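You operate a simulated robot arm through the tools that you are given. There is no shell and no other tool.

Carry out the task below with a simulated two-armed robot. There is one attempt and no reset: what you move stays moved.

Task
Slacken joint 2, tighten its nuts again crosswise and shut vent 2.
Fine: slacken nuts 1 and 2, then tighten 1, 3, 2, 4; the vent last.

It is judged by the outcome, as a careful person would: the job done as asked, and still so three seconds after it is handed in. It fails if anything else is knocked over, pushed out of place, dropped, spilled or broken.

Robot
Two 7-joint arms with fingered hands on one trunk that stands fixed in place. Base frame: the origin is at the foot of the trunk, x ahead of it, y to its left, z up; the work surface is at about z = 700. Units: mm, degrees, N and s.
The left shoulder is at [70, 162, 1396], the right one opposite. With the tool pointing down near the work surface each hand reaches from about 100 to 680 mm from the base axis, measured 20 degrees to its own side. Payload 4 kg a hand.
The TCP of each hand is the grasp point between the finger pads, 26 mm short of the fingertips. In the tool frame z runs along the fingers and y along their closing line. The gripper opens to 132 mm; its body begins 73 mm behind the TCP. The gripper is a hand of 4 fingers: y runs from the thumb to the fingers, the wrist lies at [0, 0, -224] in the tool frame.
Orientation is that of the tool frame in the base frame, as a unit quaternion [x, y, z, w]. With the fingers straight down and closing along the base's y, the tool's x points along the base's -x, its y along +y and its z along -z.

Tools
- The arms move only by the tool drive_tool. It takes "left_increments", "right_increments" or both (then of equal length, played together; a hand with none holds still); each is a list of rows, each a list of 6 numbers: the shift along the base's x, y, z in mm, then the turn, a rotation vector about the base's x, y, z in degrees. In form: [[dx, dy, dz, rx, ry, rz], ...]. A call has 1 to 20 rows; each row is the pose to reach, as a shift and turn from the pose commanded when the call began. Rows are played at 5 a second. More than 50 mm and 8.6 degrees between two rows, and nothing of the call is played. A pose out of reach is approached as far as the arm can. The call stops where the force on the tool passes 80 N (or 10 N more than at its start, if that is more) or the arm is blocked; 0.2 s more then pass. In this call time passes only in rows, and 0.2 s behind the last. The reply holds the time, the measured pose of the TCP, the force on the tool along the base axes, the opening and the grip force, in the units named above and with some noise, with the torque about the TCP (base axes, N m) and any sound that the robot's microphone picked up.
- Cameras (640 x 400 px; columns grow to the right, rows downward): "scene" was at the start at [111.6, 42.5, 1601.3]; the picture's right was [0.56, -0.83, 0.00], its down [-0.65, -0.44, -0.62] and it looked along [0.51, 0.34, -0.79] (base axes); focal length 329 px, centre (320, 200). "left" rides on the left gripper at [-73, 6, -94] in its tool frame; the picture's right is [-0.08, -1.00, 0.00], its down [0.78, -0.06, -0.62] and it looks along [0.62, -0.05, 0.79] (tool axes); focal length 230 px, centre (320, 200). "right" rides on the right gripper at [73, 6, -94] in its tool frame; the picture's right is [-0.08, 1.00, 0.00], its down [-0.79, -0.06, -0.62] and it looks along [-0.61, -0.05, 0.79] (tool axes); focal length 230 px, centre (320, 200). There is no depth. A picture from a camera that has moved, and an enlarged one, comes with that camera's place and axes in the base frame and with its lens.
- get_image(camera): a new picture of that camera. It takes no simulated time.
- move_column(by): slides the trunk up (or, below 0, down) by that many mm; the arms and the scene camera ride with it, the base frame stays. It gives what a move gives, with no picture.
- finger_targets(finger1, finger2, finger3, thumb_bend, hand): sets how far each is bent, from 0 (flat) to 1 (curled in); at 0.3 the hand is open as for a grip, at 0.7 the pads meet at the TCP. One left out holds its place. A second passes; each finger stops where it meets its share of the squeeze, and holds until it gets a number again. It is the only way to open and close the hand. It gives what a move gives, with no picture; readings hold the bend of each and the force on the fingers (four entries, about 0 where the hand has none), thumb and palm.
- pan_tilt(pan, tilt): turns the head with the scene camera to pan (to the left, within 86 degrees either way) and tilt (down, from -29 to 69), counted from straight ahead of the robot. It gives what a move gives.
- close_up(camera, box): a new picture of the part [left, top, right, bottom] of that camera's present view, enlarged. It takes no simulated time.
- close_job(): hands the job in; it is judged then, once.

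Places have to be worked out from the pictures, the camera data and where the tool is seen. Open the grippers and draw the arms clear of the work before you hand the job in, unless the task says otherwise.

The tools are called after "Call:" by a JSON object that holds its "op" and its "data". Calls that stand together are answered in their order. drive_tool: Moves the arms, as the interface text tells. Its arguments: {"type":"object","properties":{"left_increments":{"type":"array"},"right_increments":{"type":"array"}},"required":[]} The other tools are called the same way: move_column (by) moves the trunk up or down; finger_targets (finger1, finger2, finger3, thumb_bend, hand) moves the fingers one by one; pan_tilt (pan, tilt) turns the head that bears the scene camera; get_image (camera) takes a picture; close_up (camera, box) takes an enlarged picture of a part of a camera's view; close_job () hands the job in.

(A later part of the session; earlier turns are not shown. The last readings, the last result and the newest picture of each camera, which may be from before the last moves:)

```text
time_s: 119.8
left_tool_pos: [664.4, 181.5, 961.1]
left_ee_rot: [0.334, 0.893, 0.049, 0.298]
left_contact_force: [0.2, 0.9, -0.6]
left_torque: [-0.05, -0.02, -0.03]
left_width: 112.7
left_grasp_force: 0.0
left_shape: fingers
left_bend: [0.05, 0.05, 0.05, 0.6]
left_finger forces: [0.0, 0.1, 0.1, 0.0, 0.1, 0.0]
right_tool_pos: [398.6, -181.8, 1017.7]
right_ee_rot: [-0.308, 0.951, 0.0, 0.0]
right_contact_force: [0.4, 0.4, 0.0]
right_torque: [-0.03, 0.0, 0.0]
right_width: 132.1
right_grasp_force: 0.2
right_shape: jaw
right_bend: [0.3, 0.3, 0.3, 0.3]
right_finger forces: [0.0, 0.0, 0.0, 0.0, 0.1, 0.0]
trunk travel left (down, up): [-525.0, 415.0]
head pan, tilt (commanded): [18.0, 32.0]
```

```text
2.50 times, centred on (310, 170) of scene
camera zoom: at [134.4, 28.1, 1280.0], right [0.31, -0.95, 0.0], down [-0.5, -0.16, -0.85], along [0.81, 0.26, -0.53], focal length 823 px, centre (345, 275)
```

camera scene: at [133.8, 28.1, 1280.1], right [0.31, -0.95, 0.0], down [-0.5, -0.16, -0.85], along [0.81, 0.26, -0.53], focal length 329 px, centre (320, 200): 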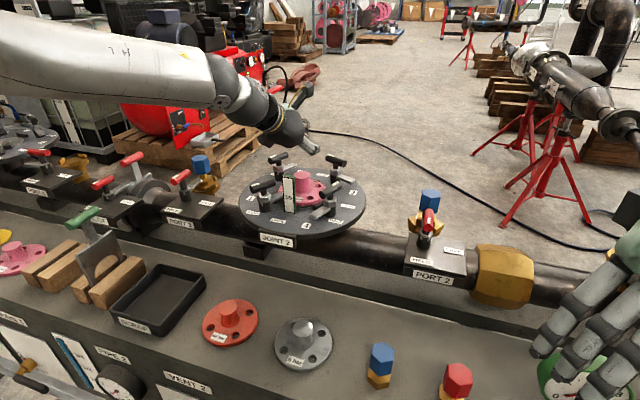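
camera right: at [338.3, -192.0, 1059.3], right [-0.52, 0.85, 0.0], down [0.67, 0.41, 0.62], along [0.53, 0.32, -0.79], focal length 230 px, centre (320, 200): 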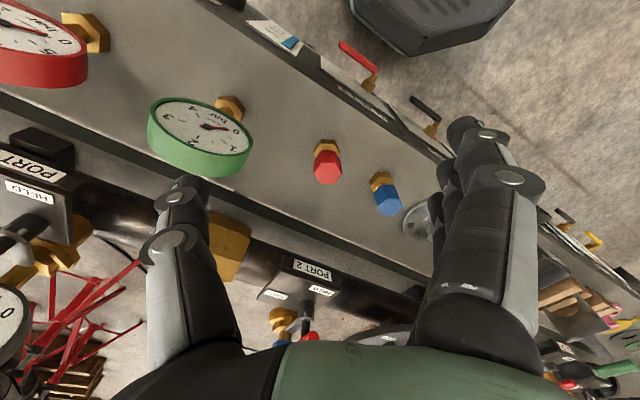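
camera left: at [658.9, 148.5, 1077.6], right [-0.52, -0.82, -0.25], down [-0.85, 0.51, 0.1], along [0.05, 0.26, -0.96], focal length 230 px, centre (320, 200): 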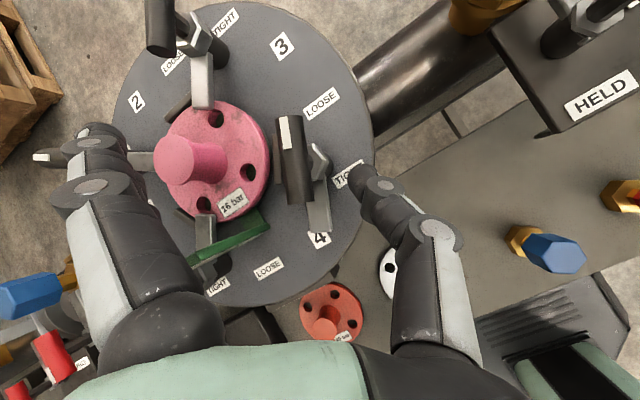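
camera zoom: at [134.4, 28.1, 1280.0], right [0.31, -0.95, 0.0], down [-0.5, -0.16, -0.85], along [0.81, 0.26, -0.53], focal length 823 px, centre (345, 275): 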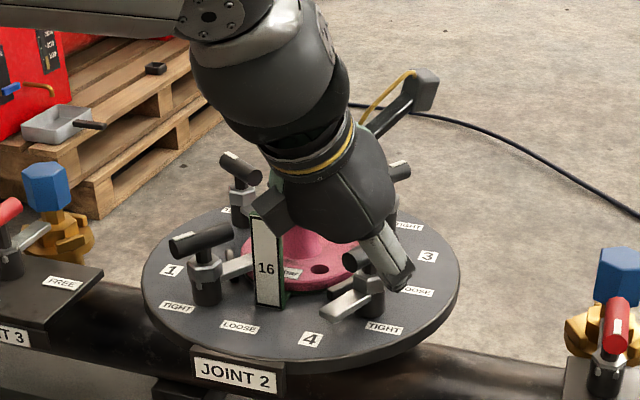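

Everything is clear (the block on the hand's back is 80 mm nearer to the robot than the tab). I push nut 4's robot-side end clockwise along its arc.

Call:
{"op": "drive_tool", "data": {"left_increments": [[3, 7, 0, 0, 0, 0], [4.2, 13, 0, 0, 0, 0], [2.7, 17.5, 0, 0, 0, 0], [2, 22.3, 0, 0, 0, 0], [2, 27.1, 0, 0, 0, 0], [3, 31.8, 0, 0, 0, 0], [4.8, 36.3, 0, 0, 0, 0]]}}

Call:
{"op": "get_image", "data": {"camera": "left"}}

Call:
{"op": "close_up", "data": {"camera": "scene", "box": [220, 90, 400, 250]}}

```text
time_s: 121.4
left_tool_pos: [669.1, 216.0, 963.5]
left_ee_rot: [0.333, 0.893, 0.05, 0.297]
left_contact_force: [-0.4, -2.7, -0.5]
left_torque: [-0.04, 0.03, -0.03]
left_width: 114.5
left_grasp_force: 1.3
left_shape: fingers
left_bend: [0.05, 0.05, 0.05, 0.59]
left_finger forces: [0.0, 0.0, 0.0, 0.0, 1.8, 0.1]
right_tool_pos: [399.1, -183.7, 1019.0]
right_ee_rot: [-0.309, 0.951, 0.0, 0.0]
right_contact_force: [0.3, -0.6, -0.2]
right_torque: [-0.01, 0.0, 0.01]
right_width: 132.0
right_grasp_force: 0.2
right_shape: jaw
right_bend: [0.3, 0.3, 0.3, 0.3]
right_finger forces: [0.0, 0.0, 0.0, 0.0, 0.0, 0.0]
trunk travel left (down, up): [-525.0, 415.0]
head pan, tilt (commanded): [18.0, 32.0]
```

```text
taken
camera left: at [664.0, 184.7, 1078.2], right [-0.52, -0.82, -0.25], down [-0.85, 0.51, 0.1], along [0.05, 0.26, -0.96], focal length 230 px, centre (320, 200)
```

left: 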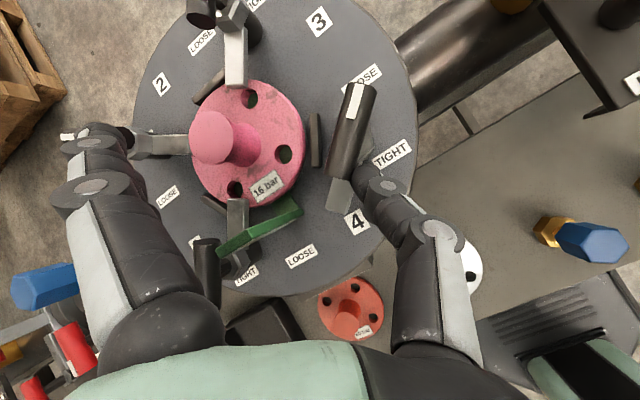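

```text
2.50 times, centred on (310, 170) of scene
camera zoom: at [134.1, 27.8, 1280.0], right [0.31, -0.95, 0.0], down [-0.5, -0.16, -0.85], along [0.81, 0.26, -0.53], focal length 823 px, centre (345, 275)
```

zoom: 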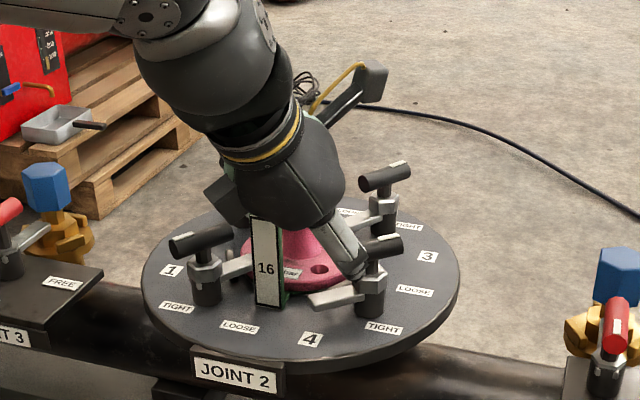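

Turning well (2.7 N). I continue the arc to the tight position.

Call:
{"op": "drive_tool", "data": {"left_increments": [[2.5, 4.1, 0, 0, 0, 0], [5.7, 7.7, 0, 0, 0, 0], [9.5, 10.7, 0, 0, 0, 0], [13.6, 13, 0, 0, 0, 0], [17, 14, 0, 0, 0, 0]]}}

Call:
{"op": "get_image", "data": {"camera": "left"}}

Call:
{"op": "close_up", "data": {"camera": "scene", "box": [220, 90, 400, 250]}}

```text
time_s: 122.6
left_tool_pos: [686.8, 231.0, 961.6]
left_ee_rot: [0.334, 0.893, 0.049, 0.298]
left_contact_force: [-2.8, -0.4, -0.1]
left_torque: [0.0, 0.06, -0.03]
left_width: 115.7
left_grasp_force: 0.8
left_shape: fingers
left_bend: [0.05, 0.05, 0.05, 0.59]
left_finger forces: [0.0, 0.1, 0.1, 0.1, 2.5, 0.1]
right_tool_pos: [398.8, -182.7, 1018.9]
right_ee_rot: [-0.309, 0.951, 0.0, 0.001]
right_contact_force: [-0.3, -0.2, 0.7]
right_torque: [0.03, 0.03, -0.02]
right_width: 131.9
right_grasp_force: 0.0
right_shape: jaw
right_bend: [0.3, 0.3, 0.3, 0.3]
right_finger forces: [0.0, 0.0, 0.0, 0.0, 0.0, 0.0]
trunk travel left (down, up): [-525.0, 415.0]
head pan, tilt (commanded): [18.0, 32.0]
```

```text
taken
camera left: at [681.9, 200.2, 1078.3], right [-0.52, -0.82, -0.25], down [-0.85, 0.51, 0.1], along [0.05, 0.26, -0.96], focal length 230 px, centre (320, 200)
```

left: 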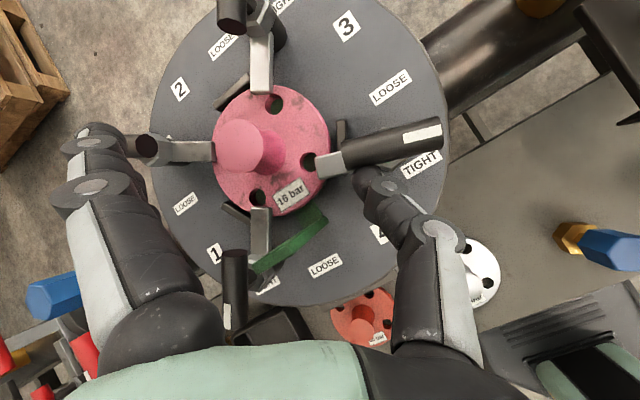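

```text
2.50 times, centred on (310, 170) of scene
camera zoom: at [133.9, 28.1, 1280.0], right [0.31, -0.95, 0.0], down [-0.5, -0.16, -0.85], along [0.81, 0.26, -0.53], focal length 823 px, centre (345, 275)
```

zoom: 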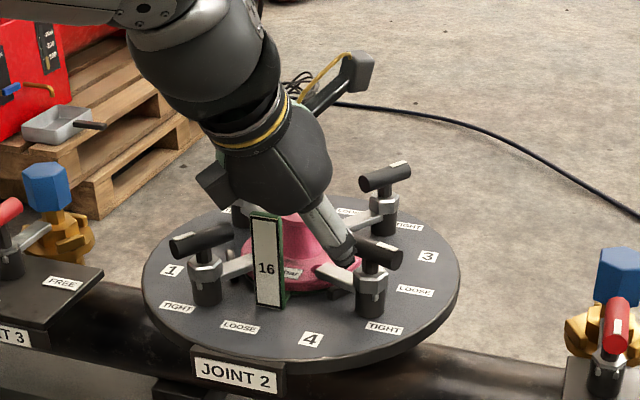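

Nut 4's mark is at ≈ −111°, tight is ≈ −124°. I push the last bit until the stop is felt.

Call:
{"op": "drive_tool", "data": {"left_increments": [[3, 0.8, 0, 0, 0, 0], [6, 1.2, 0, 0, 0, 0], [8.5, 0.5, 0, 0, 0, 0]]}}

Call:
{"op": "get_image", "data": {"camera": "left"}}

```text
time_s: 123.4
left_tool_pos: [694.6, 233.9, 963.1]
left_ee_rot: [0.333, 0.893, 0.05, 0.297]
left_contact_force: [-9.0, 1.9, -1.3]
left_torque: [0.09, 0.27, -0.3]
left_width: 116.5
left_grasp_force: 5.1
left_shape: fingers
left_bend: [0.05, 0.05, 0.05, 0.59]
left_finger forces: [0.0, 0.0, 0.0, 0.0, 9.4, 0.0]
right_tool_pos: [397.7, -181.4, 1018.9]
right_ee_rot: [-0.308, 0.951, 0.0, 0.0]
right_contact_force: [-0.6, -0.7, 0.5]
right_torque: [0.02, -0.01, 0.01]
right_width: 131.9
right_grasp_force: 0.1
right_shape: jaw
right_bend: [0.3, 0.3, 0.3, 0.3]
right_finger forces: [0.0, 0.0, 0.0, 0.1, 0.0, 0.1]
trunk travel left (down, up): [-525.0, 415.0]
head pan, tilt (commanded): [18.0, 32.0]
```

```text
taken
camera left: at [688.6, 201.7, 1078.2], right [-0.52, -0.82, -0.25], down [-0.85, 0.51, 0.1], along [0.05, 0.26, -0.96], focal length 230 px, centre (320, 200)
```

left: 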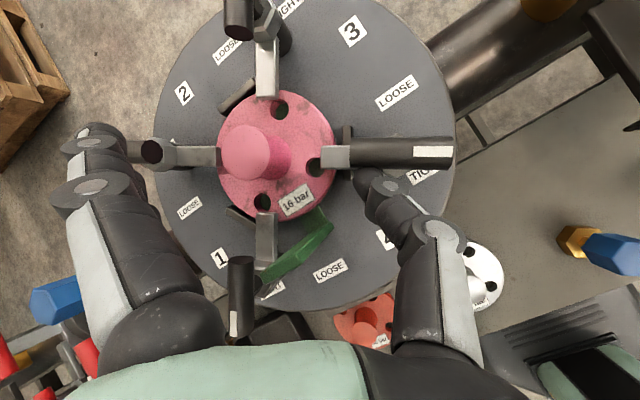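

At ≈ −124° with 9 N. A little more to seat nut 4 firmly.

Call:
{"op": "drive_tool", "data": {"left_increments": [[2, -0.7, 0, 0, 0, 0], [3.5, -1.5, 0, 0, 0, 0]]}}

Call:
{"op": "close_up", "data": {"camera": "left", "box": [130, 0, 470, 320]}}

```text
time_s: 124.0
left_tool_pos: [694.3, 233.6, 963.3]
left_ee_rot: [0.333, 0.894, 0.051, 0.297]
left_contact_force: [-22.8, 9.3, -2.2]
left_torque: [0.3, 0.55, -0.64]
left_width: 117.4
left_grasp_force: 11.9
left_shape: fingers
left_bend: [0.05, 0.05, 0.05, 0.59]
left_finger forces: [0.0, 0.0, 0.0, 0.0, 23.8, 0.1]
right_tool_pos: [396.7, -180.6, 1019.9]
right_ee_rot: [-0.311, 0.95, 0.0, 0.001]
right_contact_force: [0.0, -0.1, -0.5]
right_torque: [0.0, 0.02, -0.02]
right_width: 131.9
right_grasp_force: 0.1
right_shape: jaw
right_bend: [0.3, 0.3, 0.3, 0.3]
right_finger forces: [0.1, 0.1, 0.1, 0.0, 0.0, 0.0]
trunk travel left (down, up): [-525.0, 415.0]
head pan, tilt (commanded): [18.0, 32.0]
```

```text
1.25 times, centred on (300, 160) of left
camera zoom: at [689.9, 202.1, 1078.3], right [-0.52, -0.82, -0.25], down [-0.85, 0.51, 0.1], along [0.05, 0.26, -0.96], focal length 288 px, centre (345, 250)
```

zoom: 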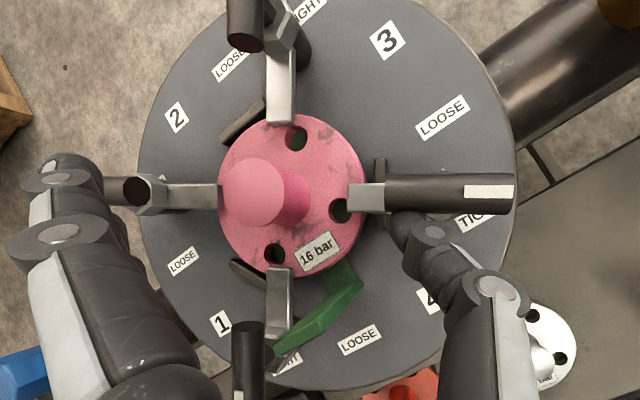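

All four nuts are tight (24 N at nut 4's stop). I back off, lift the hand clear of the joint, and withdraw it to the left.

Call:
{"op": "drive_tool", "data": {"left_increments": [[-6, 3, 0, 0, 0, 0], [-10, 5, 8, 0, 0, 0], [-14, 6, 40, 0, 0, 0], [-20, 10, 75, 0, 0, 0], [-45, 30, 95, 0, 0, 0], [-80, 55, 100, 0, 0, 0], [-118, 80, 100, 0, 0, 0], [-156, 105, 100, 0, 0, 0], [-195, 130, 100, 0, 0, 0]]}}

Call:
{"op": "get_image", "data": {"camera": "scene"}}

Call:
{"op": "close_up", "data": {"camera": "scene", "box": [220, 130, 390, 270]}}

```text
time_s: 126.0
left_tool_pos: [499.1, 361.5, 1066.1]
left_ee_rot: [0.333, 0.893, 0.049, 0.299]
left_contact_force: [0.7, -0.3, 0.6]
left_torque: [-0.05, 0.0, 0.01]
left_width: 113.0
left_grasp_force: 0.0
left_shape: fingers
left_bend: [0.05, 0.05, 0.05, 0.6]
left_finger forces: [0.1, 0.0, 0.1, 0.1, 0.0, 0.0]
right_tool_pos: [397.5, -181.1, 1020.1]
right_ee_rot: [-0.309, 0.951, -0.001, 0.0]
right_contact_force: [-0.6, -0.1, 0.5]
right_torque: [0.02, -0.01, -0.01]
right_width: 131.8
right_grasp_force: 0.1
right_shape: jaw
right_bend: [0.3, 0.3, 0.3, 0.3]
right_finger forces: [0.0, 0.0, 0.1, 0.0, 0.1, 0.0]
trunk travel left (down, up): [-525.0, 415.0]
head pan, tilt (commanded): [18.0, 32.0]
```

```text
taken
camera scene: at [131.9, 29.4, 1280.2], right [0.31, -0.95, 0.0], down [-0.5, -0.16, -0.85], along [0.81, 0.26, -0.53], focal length 329 px, centre (320, 200)
```

scene: 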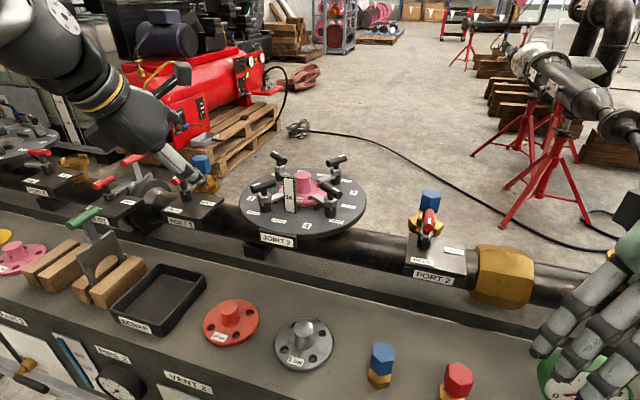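

```text
2.86 times, centred on (305, 200) of scene
camera zoom: at [131.9, 29.4, 1280.2], right [0.31, -0.95, 0.0], down [-0.5, -0.16, -0.85], along [0.81, 0.26, -0.53], focal length 941 px, centre (363, 200)
```

zoom: 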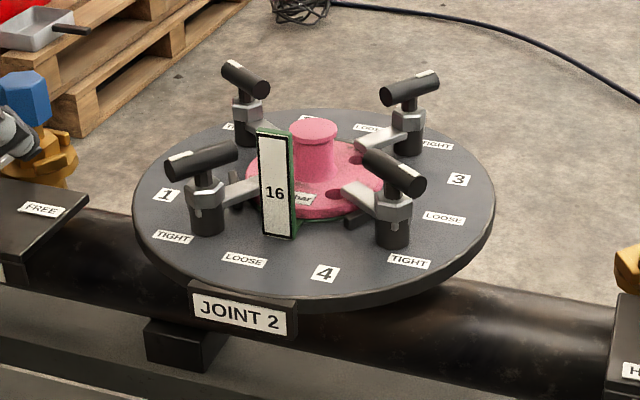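

All four marks point to TIGHT and all tongues sit on the flange. Now the vent: I turn the head down to the left to examine vent 2.

Call:
{"op": "pan_tilt", "data": {"pan": 50, "tilt": 58}}

Call:
{"op": "get_image", "data": {"camera": "scene"}}

Call:
{"op": "get_image", "data": {"camera": "right"}}

Call:
{"op": "get_image", "data": {"camera": "left"}}

```text
time_s: 127.0
left_tool_pos: [502.7, 360.9, 1064.4]
left_ee_rot: [0.333, 0.893, 0.051, 0.298]
left_contact_force: [-0.3, 0.2, 0.1]
left_torque: [0.0, 0.01, 0.02]
left_width: 113.0
left_grasp_force: 0.1
left_shape: fingers
left_bend: [0.05, 0.05, 0.05, 0.6]
left_finger forces: [0.1, 0.0, 0.0, 0.0, 0.1, 0.1]
right_tool_pos: [398.9, -181.6, 1018.6]
right_ee_rot: [-0.309, 0.951, 0.0, -0.001]
right_contact_force: [1.0, -0.1, 0.1]
right_torque: [0.01, 0.0, -0.03]
right_width: 131.7
right_grasp_force: 0.2
right_shape: jaw
right_bend: [0.3, 0.3, 0.3, 0.3]
right_finger forces: [0.0, 0.1, 0.1, 0.0, 0.0, 0.0]
trunk travel left (down, up): [-525.0, 415.0]
head pan, tilt (commanded): [50.0, 58.0]
```

```text
taken
camera scene: at [93.0, 53.4, 1243.5], right [0.77, -0.64, 0.0], down [-0.55, -0.65, -0.53], along [0.34, 0.41, -0.85], focal length 329 px, centre (320, 200)
```

scene: 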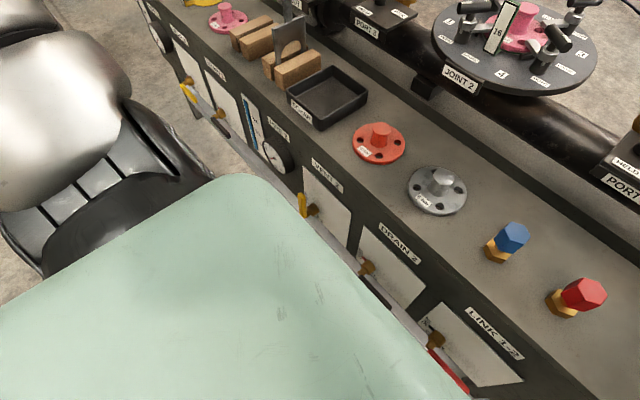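

```text
taken
camera right: at [336.8, -221.8, 1110.4], right [-0.52, 0.85, 0.0], down [0.67, 0.41, 0.62], along [0.53, 0.32, -0.79], focal length 230 px, centre (320, 200)
```

right: 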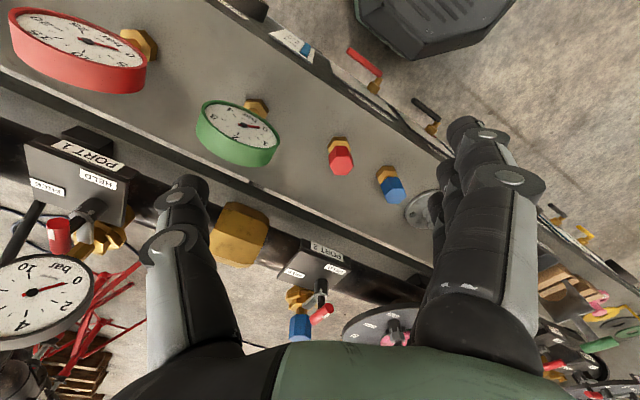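

```text
taken
camera left: at [497.3, 329.0, 1180.1], right [-0.52, -0.82, -0.25], down [-0.85, 0.51, 0.09], along [0.05, 0.26, -0.96], focal length 230 px, centre (320, 200)
```

left: 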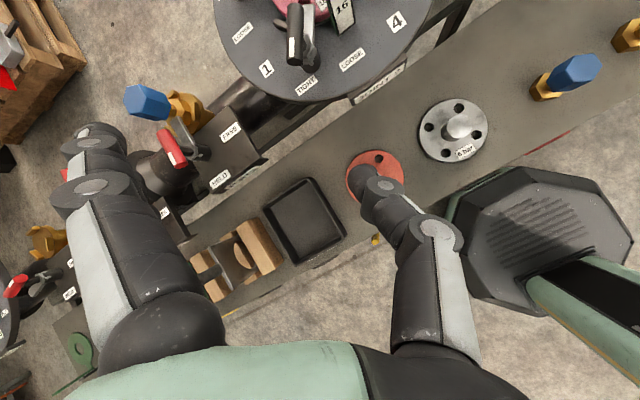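

Vent 2's yellow lever is visible just past the robot's chest. I enlarge it.

Call:
{"op": "close_up", "data": {"camera": "scene", "box": [265, 140, 385, 260]}}

Call:
{"op": "close_up", "data": {"camera": "scene", "box": [150, 40, 310, 200]}}

```text
3.33 times, centred on (325, 200) of scene
camera zoom: at [93.0, 53.4, 1243.5], right [0.77, -0.64, 0.0], down [-0.55, -0.65, -0.53], along [0.34, 0.41, -0.85], focal length 1098 px, centre (303, 200)
```

zoom: 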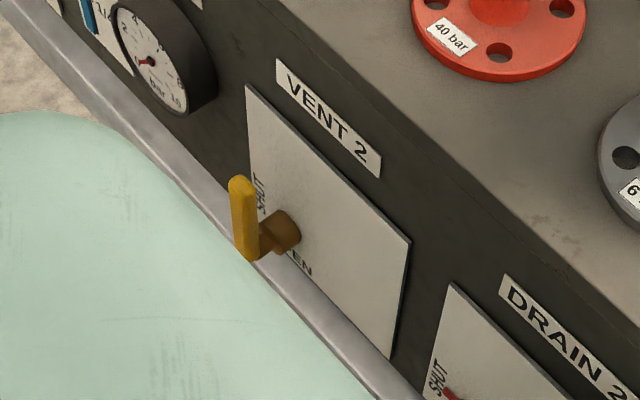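

```text
2.50 times, centred on (230, 120) of scene
camera zoom: at [93.0, 53.4, 1243.5], right [0.77, -0.64, 0.0], down [-0.55, -0.65, -0.53], along [0.34, 0.41, -0.85], focal length 823 px, centre (545, 400)
```

zoom: 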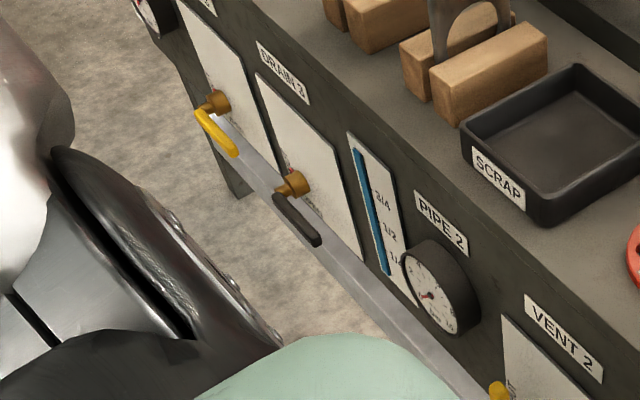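

The vent handle stands in the plane x ≈ 347, from about z = 430 up to 550, pivot near (y 427, z 435); shut means turned to point to −y. I first move the right hand up and back, while rolling the left hand so that the thumb will point down with the fingers on the robot side.

Call:
{"op": "drive_tool", "data": {"left_increments": [[-10, 6, -2, -4.8, 1.6, 6.1], [-20, 13, -4, -9.5, 3.3, 12.2], [-30, 19, -6, -14.3, 4.9, 18.3], [-40, 26, -10, -19.1, 6.5, 24.4], [-50, 32, -14, -23.9, 8.2, 30.4], [-60, 39, -18, -28.6, 9.8, 36.5], [-70, 45, -22, -33.4, 11.4, 42.6], [-80, 52, -26, -38.2, 13.1, 48.7], [-90, 58, -30, -42.9, 14.7, 54.8], [-100, 65, -34, -47.7, 16.4, 60.9], [-110, 71, -38, -52.5, 18, 67], [-120, 78, -42, -57.2, 19.6, 73.1], [-130, 84, -46, -62, 21.3, 79.1], [-140, 91, -50, -66.8, 22.9, 85.2], [-150, 97, -55, -71.6, 24.5, 91.3], [-160, 104, -60, -76.3, 26.2, 97.4], [-170, 110, -65, -81.1, 27.8, 103.5]], "right_increments": [[-4, -9, 8, 0, 0, 0], [-8, -18, 16, 0, 0, 0], [-12, -27, 24, 0, 0, 0], [-16, -36, 32, 0, 0, 0], [-20, -45, 40, 0, 0, 0], [-24, -54, 48, 0, 0, 0], [-28, -63, 56, 0, 0, 0], [-32, -72, 64, 0, 0, 0], [-36, -81, 72, 0, 0, 0], [-40, -90, 80, 0, 0, 0], [-44, -99, 88, 0, 0, 0], [-48, -108, 96, 0, 0, 0], [-52, -117, 104, 0, 0, 0], [-56, -126, 112, 0, 0, 0], [-60, -135, 120, 0, 0, 0], [-64, -144, 128, 0, 0, 0], [-68, -150, 134, 0, 0, 0]]}}

Call:
{"op": "get_image", "data": {"camera": "left"}}

Call:
{"op": "get_image", "data": {"camera": "scene"}}

```text
time_s: 130.6
left_tool_pos: [334.6, 471.1, 996.2]
left_ee_rot: [-0.662, 0.666, -0.33, 0.095]
left_contact_force: [0.7, 0.2, 0.2]
left_torque: [-0.02, 0.01, -0.02]
left_width: 113.1
left_grasp_force: 0.1
left_shape: fingers
left_bend: [0.05, 0.05, 0.05, 0.6]
left_finger forces: [0.1, 0.1, 0.0, 0.0, 0.0, 0.0]
right_tool_pos: [422.6, -280.5, 1086.6]
right_ee_rot: [-0.309, 0.951, 0.0, -0.002]
right_contact_force: [0.8, -0.3, -0.5]
right_torque: [0.03, 0.01, 0.04]
right_width: 131.7
right_grasp_force: 0.0
right_shape: jaw
right_bend: [0.3, 0.3, 0.3, 0.3]
right_finger forces: [0.1, 0.1, 0.0, 0.0, 0.1, 0.0]
right hand out of reach, approached as far as the arm can: row 7, 8, 9, 10, 11, 12, 13, 14, 15, 16, 17
trunk travel left (down, up): [-525.0, 415.0]
head pan, tilt (commanded): [50.0, 58.0]
```

```text
taken
camera left: at [285.5, 568.5, 1043.6], right [0.83, 0.17, 0.54], down [-0.38, -0.54, 0.75], along [0.42, -0.82, -0.38], focal length 230 px, centre (320, 200)
```

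left: 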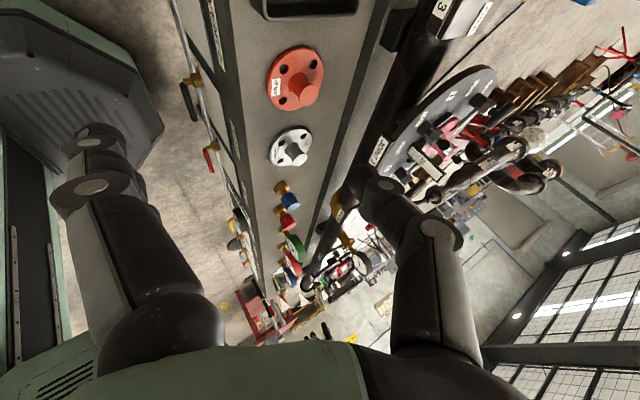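

```text
taken
camera scene: at [93.6, 53.8, 1243.4], right [0.77, -0.64, 0.0], down [-0.55, -0.65, -0.53], along [0.34, 0.41, -0.85], focal length 329 px, centre (320, 200)
```

scene: 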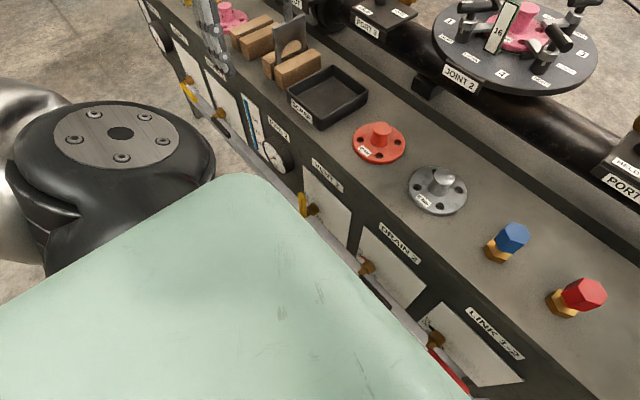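

The left hand took the attitude fine; the right one could not go higher and drifted over the bench, so I pull it back in front of the bench. The left hand rises a little before I lower the trunk.

Call:
{"op": "drive_tool", "data": {"left_increments": [[-6, 0, 25, 0, 0, 0], [-12, 0, 50, 0, 0, 0], [-18, 0, 75, 0, 0, 0], [-24, 0, 100, 0, 0, 0]], "right_increments": [[-32, -5, 0, 0, 0, 0], [-64, -10, 0, 0, 0, 0], [-96, -15, 0, 0, 0, 0], [-125, -20, 0, 0, 0, 0]]}}

Call:
{"op": "get_image", "data": {"camera": "right"}}

Call:
{"op": "get_image", "data": {"camera": "left"}}

```text
time_s: 131.6
left_tool_pos: [308.5, 470.8, 1099.0]
left_ee_rot: [-0.661, 0.667, -0.33, 0.096]
left_contact_force: [-0.9, -0.6, -0.1]
left_torque: [0.0, 0.02, -0.01]
left_width: 112.9
left_grasp_force: 0.1
left_shape: fingers
left_bend: [0.05, 0.05, 0.05, 0.6]
left_finger forces: [0.0, 0.0, 0.0, 0.0, 0.0, 0.0]
right_tool_pos: [322.7, -245.9, 1033.6]
right_ee_rot: [-0.309, 0.951, 0.0, 0.001]
right_contact_force: [-0.2, 0.5, -0.1]
right_torque: [0.0, -0.01, 0.0]
right_width: 132.2
right_grasp_force: 0.1
right_shape: jaw
right_bend: [0.3, 0.3, 0.3, 0.3]
right_finger forces: [0.0, 0.0, 0.0, 0.0, 0.0, 0.0]
right hand out of reach, approached as far as the arm can: row 1, 2, 3, 4
trunk travel left (down, up): [-525.0, 415.0]
head pan, tilt (commanded): [50.0, 58.0]
```

```text
taken
camera right: at [260.8, -286.5, 1124.1], right [-0.52, 0.85, 0.0], down [0.67, 0.41, 0.62], along [0.53, 0.32, -0.79], focal length 230 px, centre (320, 200)
```

right: 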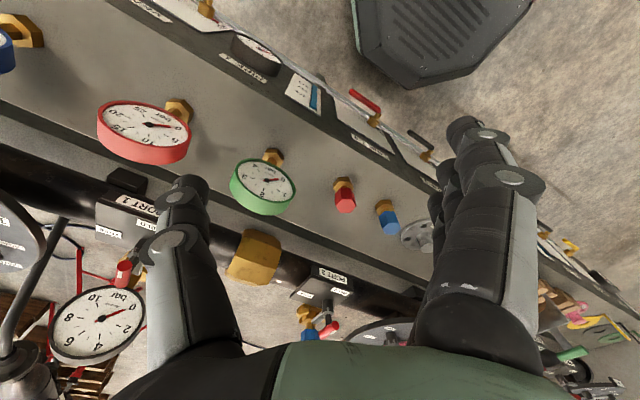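

```text
taken
camera left: at [259.5, 567.1, 1146.1], right [0.82, 0.16, 0.54], down [-0.38, -0.54, 0.75], along [0.42, -0.82, -0.39], focal length 230 px, centre (320, 200)
```

left: 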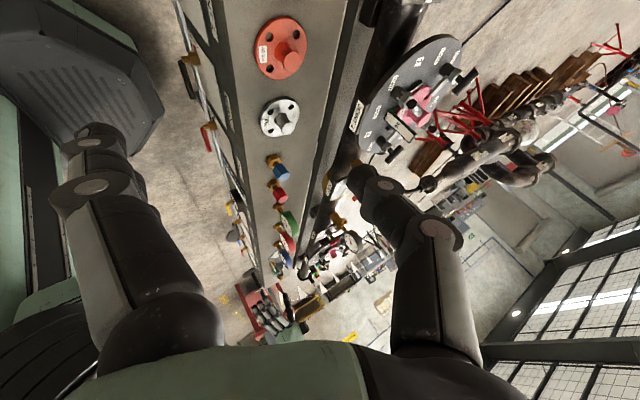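

Both hands are in safe places in front of the bench. I lower the trunk by 180 mm.

Call:
{"op": "move_column", "data": {"by": -180}}

Call:
{"op": "pan_tilt", "data": {"pan": 60, "tilt": 52}}

Call:
{"op": "get_image", "data": {"camera": "scene"}}

Call:
{"op": "get_image", "data": {"camera": "left"}}

```text
time_s: 133.6
left_tool_pos: [309.0, 471.0, 919.0]
left_ee_rot: [-0.661, 0.667, -0.33, 0.096]
left_contact_force: [0.6, -0.3, -0.6]
left_torque: [0.0, -0.01, 0.0]
left_width: 112.7
left_grasp_force: 0.0
left_shape: fingers
left_bend: [0.05, 0.05, 0.05, 0.6]
left_finger forces: [0.0, 0.0, 0.0, 0.1, 0.0, 0.0]
right_tool_pos: [322.7, -247.2, 852.5]
right_ee_rot: [-0.309, 0.951, 0.0, 0.0]
right_contact_force: [-0.4, 0.5, 0.4]
right_torque: [0.02, -0.01, 0.02]
right_width: 132.0
right_grasp_force: 0.1
right_shape: jaw
right_bend: [0.3, 0.3, 0.3, 0.3]
right_finger forces: [0.0, 0.0, 0.0, 0.0, 0.0, 0.1]
trunk travel left (down, up): [-345.0, 595.0]
head pan, tilt (commanded): [50.0, 58.0]
```

```text
time_s: 134.3
left_tool_pos: [308.7, 470.2, 919.2]
left_ee_rot: [-0.661, 0.668, -0.329, 0.096]
left_contact_force: [0.4, 0.0, -0.3]
left_torque: [0.03, 0.01, 0.01]
left_width: 113.0
left_grasp_force: 0.1
left_shape: fingers
left_bend: [0.05, 0.05, 0.05, 0.6]
left_finger forces: [0.1, 0.0, 0.0, 0.0, 0.1, 0.0]
right_tool_pos: [323.7, -245.4, 852.3]
right_ee_rot: [-0.309, 0.951, 0.001, 0.0]
right_contact_force: [0.6, 0.2, 0.2]
right_torque: [-0.01, 0.03, -0.03]
right_width: 132.0
right_grasp_force: 0.1
right_shape: jaw
right_bend: [0.3, 0.3, 0.3, 0.3]
right_finger forces: [0.0, 0.0, 0.0, 0.1, 0.0, 0.1]
trunk travel left (down, up): [-345.0, 595.0]
head pan, tilt (commanded): [60.0, 52.0]
```

```text
taken
camera scene: at [86.4, 65.4, 1070.9], right [0.87, -0.5, 0.0], down [-0.39, -0.68, -0.62], along [0.31, 0.53, -0.79], focal length 329 px, centre (320, 200)
```

scene: 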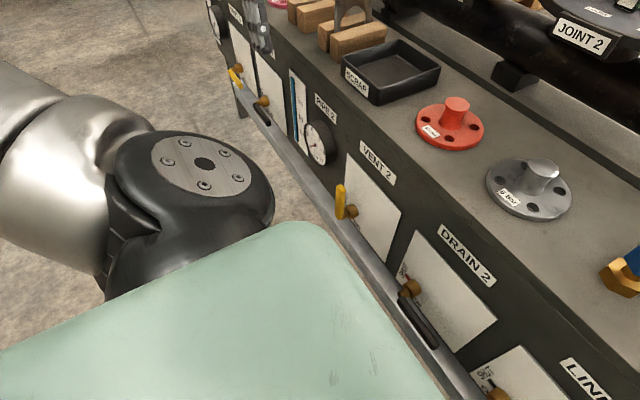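

```text
taken
camera left: at [260.8, 568.0, 965.1], right [0.83, 0.16, 0.54], down [-0.38, -0.54, 0.75], along [0.42, -0.82, -0.39], focal length 230 px, centre (320, 200)
```

left: 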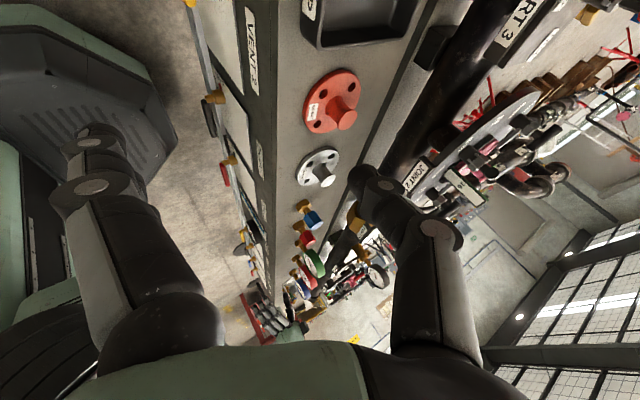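

A clear view of vent 2 from here. I enlarge it for precise measurement.

Call:
{"op": "close_up", "data": {"camera": "scene", "box": [300, 130, 440, 260]}}

Call:
{"op": "close_up", "data": {"camera": "scene", "box": [380, 230, 520, 360]}}

```text
3.08 times, centred on (370, 195) of scene
camera zoom: at [86.4, 65.4, 1070.9], right [0.87, -0.5, 0.0], down [-0.39, -0.68, -0.62], along [0.31, 0.53, -0.79], focal length 1013 px, centre (166, 215)
```

zoom: 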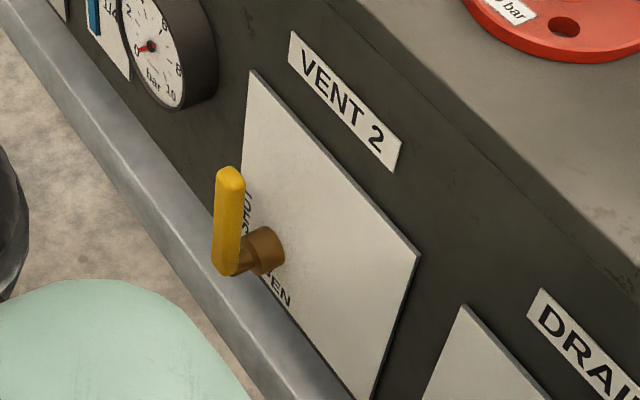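

```text
3.08 times, centred on (450, 295) of scene
camera zoom: at [86.4, 65.4, 1070.9], right [0.87, -0.5, 0.0], down [-0.39, -0.68, -0.62], along [0.31, 0.53, -0.79], focal length 1013 px, centre (-80, -92)
```

zoom: 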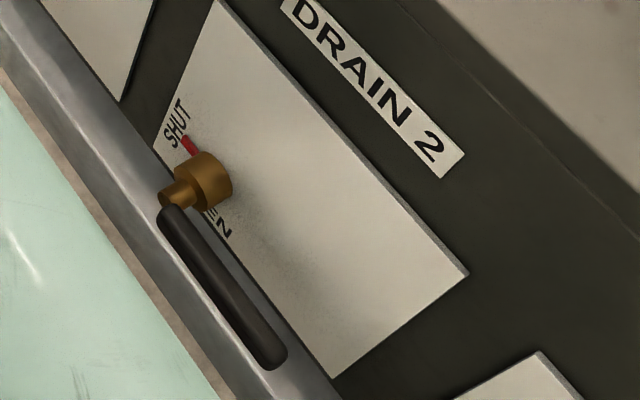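

Vent 2's handle runs from z ≈ 437 to 550 at (347, 427–430), pivot ≈ (y 425, z 440); drain 2 shows that shut means the handle pointing right (−y). I lower the left hand in front of the bench toward it, in two stages.

Call:
{"op": "drive_tool", "data": {"left_increments": [[0, 0, -40, 0, 0, 0], [0, 0, -80, 0, 0, 0], [0, 0, -120, 0, 0, 0], [0, 0, -160, 0, 0, 0], [0, 0, -200, 0, 0, 0], [0, 0, -240, 0, 0, 0], [0, 0, -270, 0, 0, 0]]}}

Call:
{"op": "get_image", "data": {"camera": "scene"}}

Call:
{"op": "get_image", "data": {"camera": "left"}}

```text
time_s: 135.9
left_tool_pos: [308.3, 470.0, 647.0]
left_ee_rot: [-0.66, 0.668, -0.33, 0.096]
left_contact_force: [0.2, 0.0, 0.9]
left_torque: [0.03, 0.02, 0.02]
left_width: 112.7
left_grasp_force: 0.0
left_shape: fingers
left_bend: [0.05, 0.05, 0.05, 0.6]
left_finger forces: [0.0, 0.1, 0.0, 0.1, 0.0, 0.1]
right_tool_pos: [325.5, -245.6, 853.1]
right_ee_rot: [-0.309, 0.951, 0.0, 0.001]
right_contact_force: [-0.2, 0.4, -0.4]
right_torque: [0.01, 0.01, 0.01]
right_width: 131.5
right_grasp_force: 0.1
right_shape: jaw
right_bend: [0.3, 0.3, 0.3, 0.3]
right_finger forces: [0.1, 0.0, 0.1, 0.1, 0.0, 0.0]
trunk travel left (down, up): [-345.0, 595.0]
head pan, tilt (commanded): [60.0, 52.0]
```

```text
taken
camera scene: at [86.6, 65.8, 1071.0], right [0.87, -0.5, 0.0], down [-0.39, -0.68, -0.62], along [0.31, 0.53, -0.79], focal length 329 px, centre (320, 200)
```

scene: 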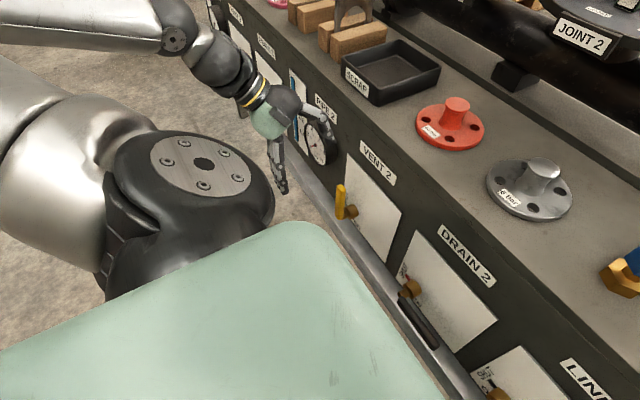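

```text
taken
camera left: at [260.1, 566.9, 693.7], right [0.83, 0.16, 0.54], down [-0.38, -0.54, 0.75], along [0.42, -0.82, -0.38], focal length 230 px, centre (320, 200)
```

left: 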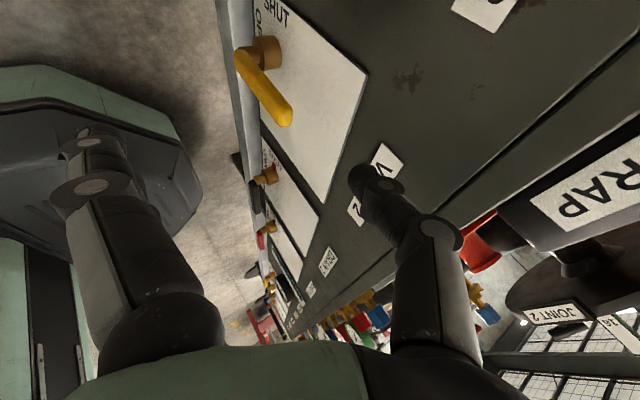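

The hand comes down well in front of the bench; the handle top triangulates to (346, 430, 548). I lower the thumb to the left side of the handle's upper part, keeping about 12 mm away.

Call:
{"op": "drive_tool", "data": {"left_increments": [[1, 0, -35, 0, 0, 0], [2, 0, -70, 0, 0, 0], [4, -2, -100, 0, 0, 0], [4.5, -3, -114, 0, 0, 0]]}}

Call:
{"op": "close_up", "data": {"camera": "scene", "box": [250, 80, 420, 250]}}

Call:
{"op": "get_image", "data": {"camera": "left"}}

```text
time_s: 136.9
left_tool_pos: [315.7, 467.0, 534.4]
left_ee_rot: [-0.661, 0.667, -0.33, 0.096]
left_contact_force: [1.3, 0.6, 0.3]
left_torque: [0.0, 0.01, -0.03]
left_width: 112.7
left_grasp_force: 0.0
left_shape: fingers
left_bend: [0.05, 0.05, 0.05, 0.6]
left_finger forces: [0.0, 0.0, 0.0, 0.1, 0.0, 0.1]
right_tool_pos: [323.6, -246.4, 851.5]
right_ee_rot: [-0.309, 0.951, 0.0, -0.001]
right_contact_force: [0.4, 0.3, 0.3]
right_torque: [-0.03, -0.02, -0.01]
right_width: 131.9
right_grasp_force: 0.0
right_shape: jaw
right_bend: [0.3, 0.3, 0.3, 0.3]
right_finger forces: [0.0, 0.1, 0.0, 0.0, 0.0, 0.0]
trunk travel left (down, up): [-345.0, 595.0]
head pan, tilt (commanded): [60.0, 52.0]
```

```text
2.35 times, centred on (335, 165) of scene
camera zoom: at [86.4, 65.5, 1071.0], right [0.87, -0.5, 0.0], down [-0.39, -0.68, -0.62], along [0.31, 0.53, -0.79], focal length 775 px, centre (285, 282)
```

zoom: 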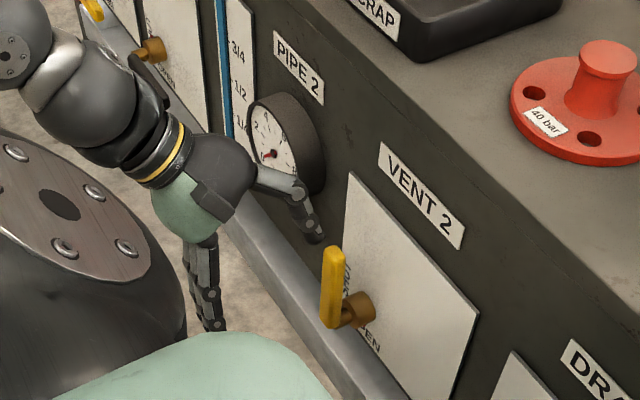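

```text
taken
camera left: at [266.2, 564.9, 581.3], right [0.83, 0.16, 0.54], down [-0.38, -0.54, 0.75], along [0.42, -0.82, -0.39], focal length 230 px, centre (320, 200)
```

left: 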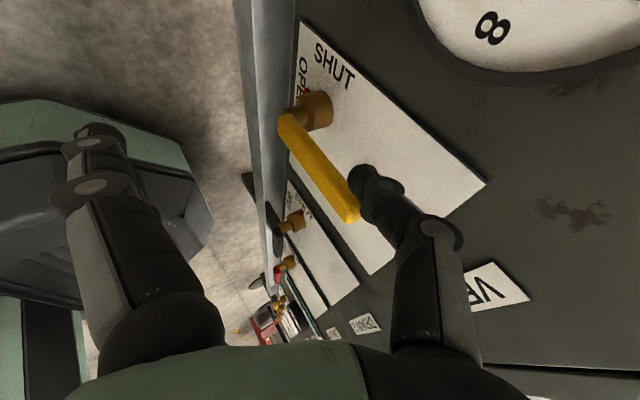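

The thumb is level with the handle (x ≈ 347) on its left side. I push it to the right, gently at first, watching the force.

Call:
{"op": "drive_tool", "data": {"left_increments": [[-1, -8, -1, 0, 0, 0], [-1, -14.6, -2, 0, 0, 0], [-1, -22, -2, 0, 0, 0], [-1, -30, -1, 0, 0, 0], [-1, -37, 0, 0, 0, 0]]}}

Call:
{"op": "close_up", "data": {"camera": "scene", "box": [250, 80, 420, 250]}}

Call:
{"op": "get_image", "data": {"camera": "left"}}

```text
time_s: 138.1
left_tool_pos: [313.4, 431.0, 535.8]
left_ee_rot: [-0.66, 0.668, -0.33, 0.095]
left_contact_force: [0.2, 0.5, 0.7]
left_torque: [-0.03, -0.02, 0.05]
left_width: 113.1
left_grasp_force: 0.8
left_shape: fingers
left_bend: [0.05, 0.05, 0.05, 0.6]
left_finger forces: [0.0, 0.0, 0.0, 0.1, 0.4, 0.0]
right_tool_pos: [323.9, -245.3, 851.2]
right_ee_rot: [-0.309, 0.951, 0.0, 0.0]
right_contact_force: [0.5, 0.5, 0.5]
right_torque: [0.0, -0.01, -0.02]
right_width: 131.9
right_grasp_force: 0.1
right_shape: jaw
right_bend: [0.3, 0.3, 0.3, 0.3]
right_finger forces: [0.0, 0.0, 0.0, 0.1, 0.1, 0.1]
trunk travel left (down, up): [-345.0, 595.0]
head pan, tilt (commanded): [60.0, 52.0]
```

```text
2.35 times, centred on (335, 165) of scene
camera zoom: at [86.4, 65.5, 1071.0], right [0.87, -0.5, 0.0], down [-0.39, -0.68, -0.62], along [0.31, 0.53, -0.79], focal length 775 px, centre (285, 282)
```

zoom: 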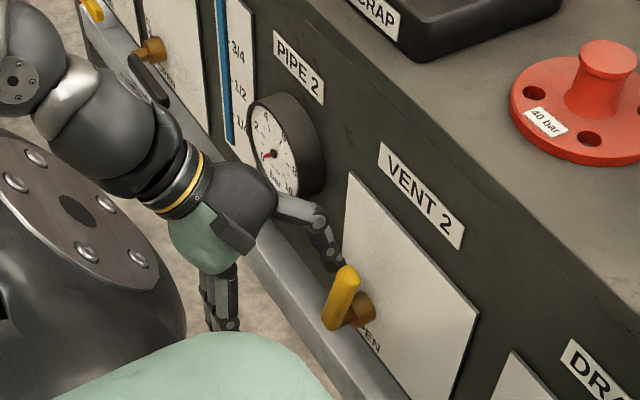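

```text
taken
camera left: at [264.7, 527.9, 581.1], right [0.83, 0.16, 0.54], down [-0.38, -0.54, 0.75], along [0.42, -0.82, -0.38], focal length 230 px, centre (320, 200)
```

left: 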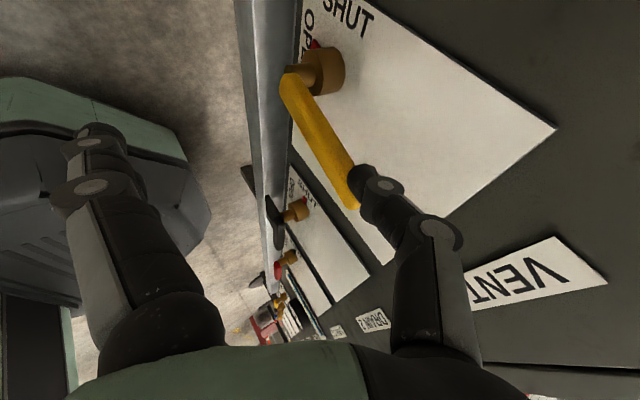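

The handle follows with hardly any force. I continue along its arc, right and down.

Call:
{"op": "drive_tool", "data": {"left_increments": [[0, -11, -1.5, 0, 0, 0], [0, -22.8, -3.9, 0, 0, 0], [0, -33, -8, 0, 0, 0], [0, -43.6, -13.3, 0, 0, 0], [0, -53, -20, 0, 0, 0], [0, -61.2, -27.7, 0, 0, 0]]}}

Call:
{"op": "close_up", "data": {"camera": "scene", "box": [250, 80, 420, 250]}}

Call:
{"op": "get_image", "data": {"camera": "left"}}

```text
time_s: 139.5
left_tool_pos: [314.5, 369.7, 507.0]
left_ee_rot: [-0.662, 0.666, -0.33, 0.095]
left_contact_force: [-0.8, 0.1, -0.3]
left_torque: [-0.01, 0.04, 0.0]
left_width: 112.7
left_grasp_force: 0.1
left_shape: fingers
left_bend: [0.05, 0.05, 0.05, 0.6]
left_finger forces: [0.0, 0.0, 0.1, 0.1, 0.5, 0.1]
right_tool_pos: [324.3, -246.8, 853.1]
right_ee_rot: [-0.309, 0.951, 0.001, 0.001]
right_contact_force: [0.1, 0.3, -0.9]
right_torque: [0.02, 0.0, 0.02]
right_width: 131.8
right_grasp_force: 0.0
right_shape: jaw
right_bend: [0.3, 0.3, 0.3, 0.3]
right_finger forces: [0.0, 0.2, 0.0, 0.0, 0.0, 0.0]
trunk travel left (down, up): [-345.0, 595.0]
head pan, tilt (commanded): [60.0, 52.0]
```

```text
2.35 times, centred on (335, 165) of scene
camera zoom: at [86.4, 65.6, 1071.0], right [0.87, -0.5, 0.0], down [-0.39, -0.68, -0.62], along [0.31, 0.53, -0.79], focal length 775 px, centre (285, 282)
```

zoom: 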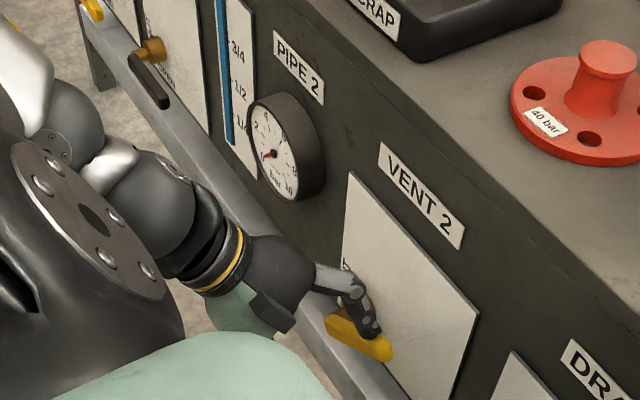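

```text
taken
camera left: at [264.3, 466.6, 553.2], right [0.82, 0.16, 0.54], down [-0.38, -0.54, 0.75], along [0.42, -0.82, -0.38], focal length 230 px, centre (320, 200)
```

left: 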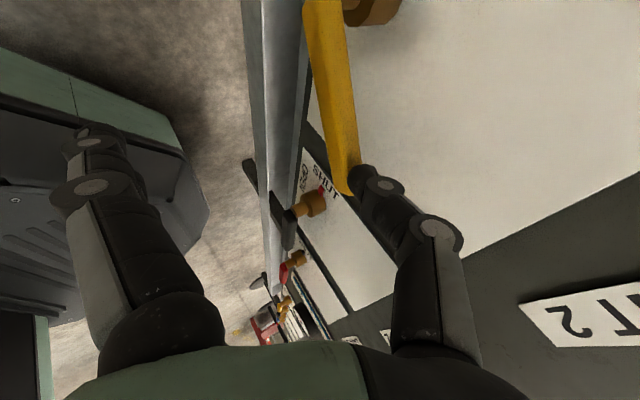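

At about 56° now. I continue down the arc toward the horizontal.

Call:
{"op": "drive_tool", "data": {"left_increments": [[0, -7, -9, 0, 0, 0], [0, -13.3, -18.5, 0, 0, 0], [0, -18, -29, 0, 0, 0], [0, -21.4, -39.8, 0, 0, 0]]}}

Call:
{"op": "close_up", "data": {"camera": "scene", "box": [280, 130, 450, 300]}}

Call:
{"op": "get_image", "data": {"camera": "left"}}

```text
time_s: 140.5
left_tool_pos: [312.1, 349.8, 467.8]
left_ee_rot: [-0.661, 0.668, -0.329, 0.095]
left_contact_force: [0.5, 0.2, 1.6]
left_torque: [0.0, -0.01, -0.03]
left_width: 113.1
left_grasp_force: 0.1
left_shape: fingers
left_bend: [0.05, 0.05, 0.05, 0.6]
left_finger forces: [0.0, 0.0, 0.1, 0.1, 0.6, 0.0]
right_tool_pos: [323.1, -245.1, 853.5]
right_ee_rot: [-0.309, 0.951, 0.0, 0.0]
right_contact_force: [1.2, 0.4, 0.4]
right_torque: [0.0, -0.01, 0.01]
right_width: 131.6
right_grasp_force: 0.1
right_shape: jaw
right_bend: [0.3, 0.3, 0.3, 0.3]
right_finger forces: [0.1, 0.0, 0.0, 0.1, 0.0, 0.0]
trunk travel left (down, up): [-345.0, 595.0]
head pan, tilt (commanded): [60.0, 52.0]
```

```text
2.35 times, centred on (365, 215) of scene
camera zoom: at [86.4, 65.5, 1071.0], right [0.87, -0.5, 0.0], down [-0.39, -0.68, -0.62], along [0.31, 0.53, -0.79], focal length 775 px, centre (214, 165)
```

zoom: 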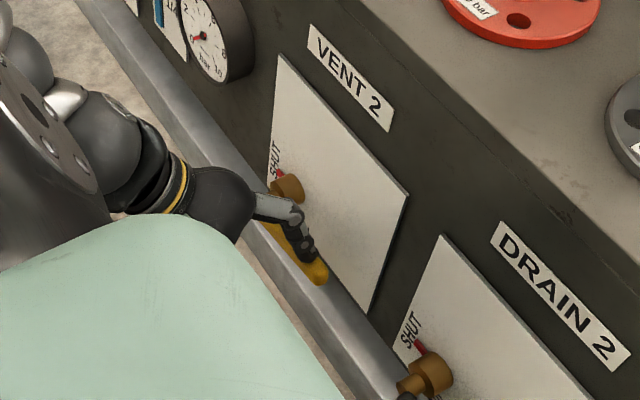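

```text
taken
camera left: at [263.7, 445.8, 514.1], right [0.83, 0.16, 0.54], down [-0.38, -0.54, 0.75], along [0.42, -0.82, -0.39], focal length 230 px, centre (320, 200)
```

left: 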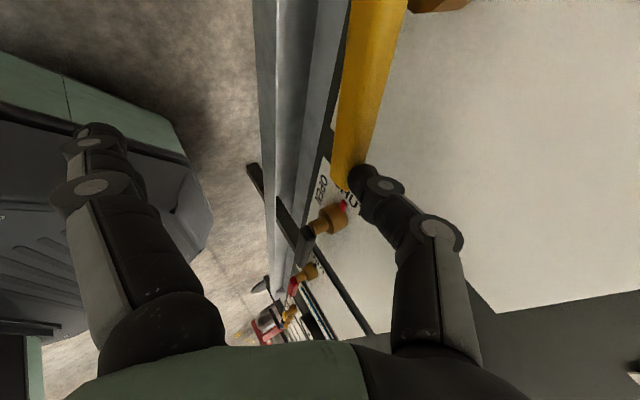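

The red pointer now appears near SHUT, the handle is at roughly 70–75°. I push further down in small steps until it is fully over.

Call:
{"op": "drive_tool", "data": {"left_increments": [[0, -1, -8, 0, 0, 0], [0, -1.5, -16, 0, 0, 0], [0, -1.5, -22, 0, 0, 0]]}}

Call:
{"op": "close_up", "data": {"camera": "scene", "box": [280, 130, 450, 300]}}

Call:
{"op": "get_image", "data": {"camera": "left"}}

```text
time_s: 141.3
left_tool_pos: [313.2, 346.0, 446.6]
left_ee_rot: [-0.66, 0.667, -0.332, 0.096]
left_contact_force: [-4.8, 0.9, 16.7]
left_torque: [-0.09, -0.58, -0.02]
left_width: 115.6
left_grasp_force: 8.4
left_shape: fingers
left_bend: [0.05, 0.05, 0.05, 0.6]
left_finger forces: [0.1, 0.0, 0.1, 0.1, 16.9, 0.1]
right_tool_pos: [322.7, -246.7, 853.2]
right_ee_rot: [-0.309, 0.951, 0.0, 0.001]
right_contact_force: [0.2, -0.3, 0.8]
right_torque: [-0.01, 0.06, 0.02]
right_width: 132.0
right_grasp_force: 0.1
right_shape: jaw
right_bend: [0.3, 0.3, 0.3, 0.3]
right_finger forces: [0.0, 0.1, 0.0, 0.1, 0.0, 0.1]
trunk travel left (down, up): [-345.0, 595.0]
head pan, tilt (commanded): [60.0, 52.0]
```

```text
2.35 times, centred on (365, 215) of scene
camera zoom: at [84.5, 64.6, 1071.5], right [0.87, -0.5, 0.0], down [-0.39, -0.68, -0.62], along [0.31, 0.53, -0.79], focal length 775 px, centre (214, 165)
```

zoom: 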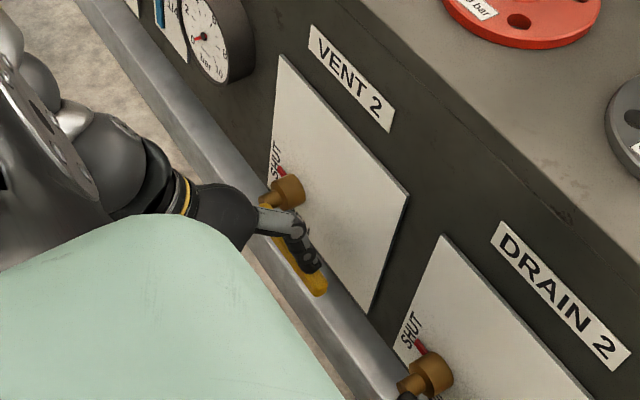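

```text
taken
camera left: at [264.4, 443.3, 493.9], right [0.82, 0.16, 0.54], down [-0.39, -0.54, 0.75], along [0.42, -0.82, -0.38], focal length 230 px, centre (320, 200)
```

left: 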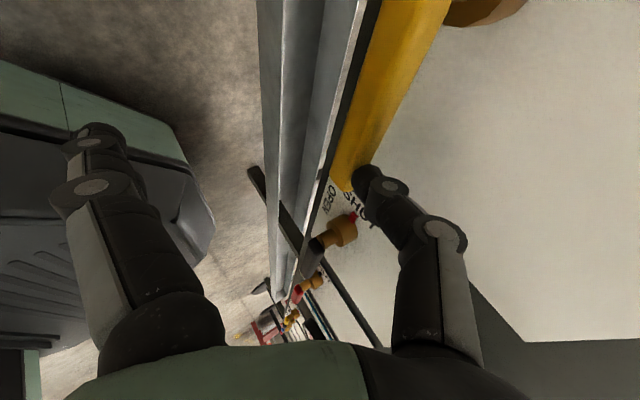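

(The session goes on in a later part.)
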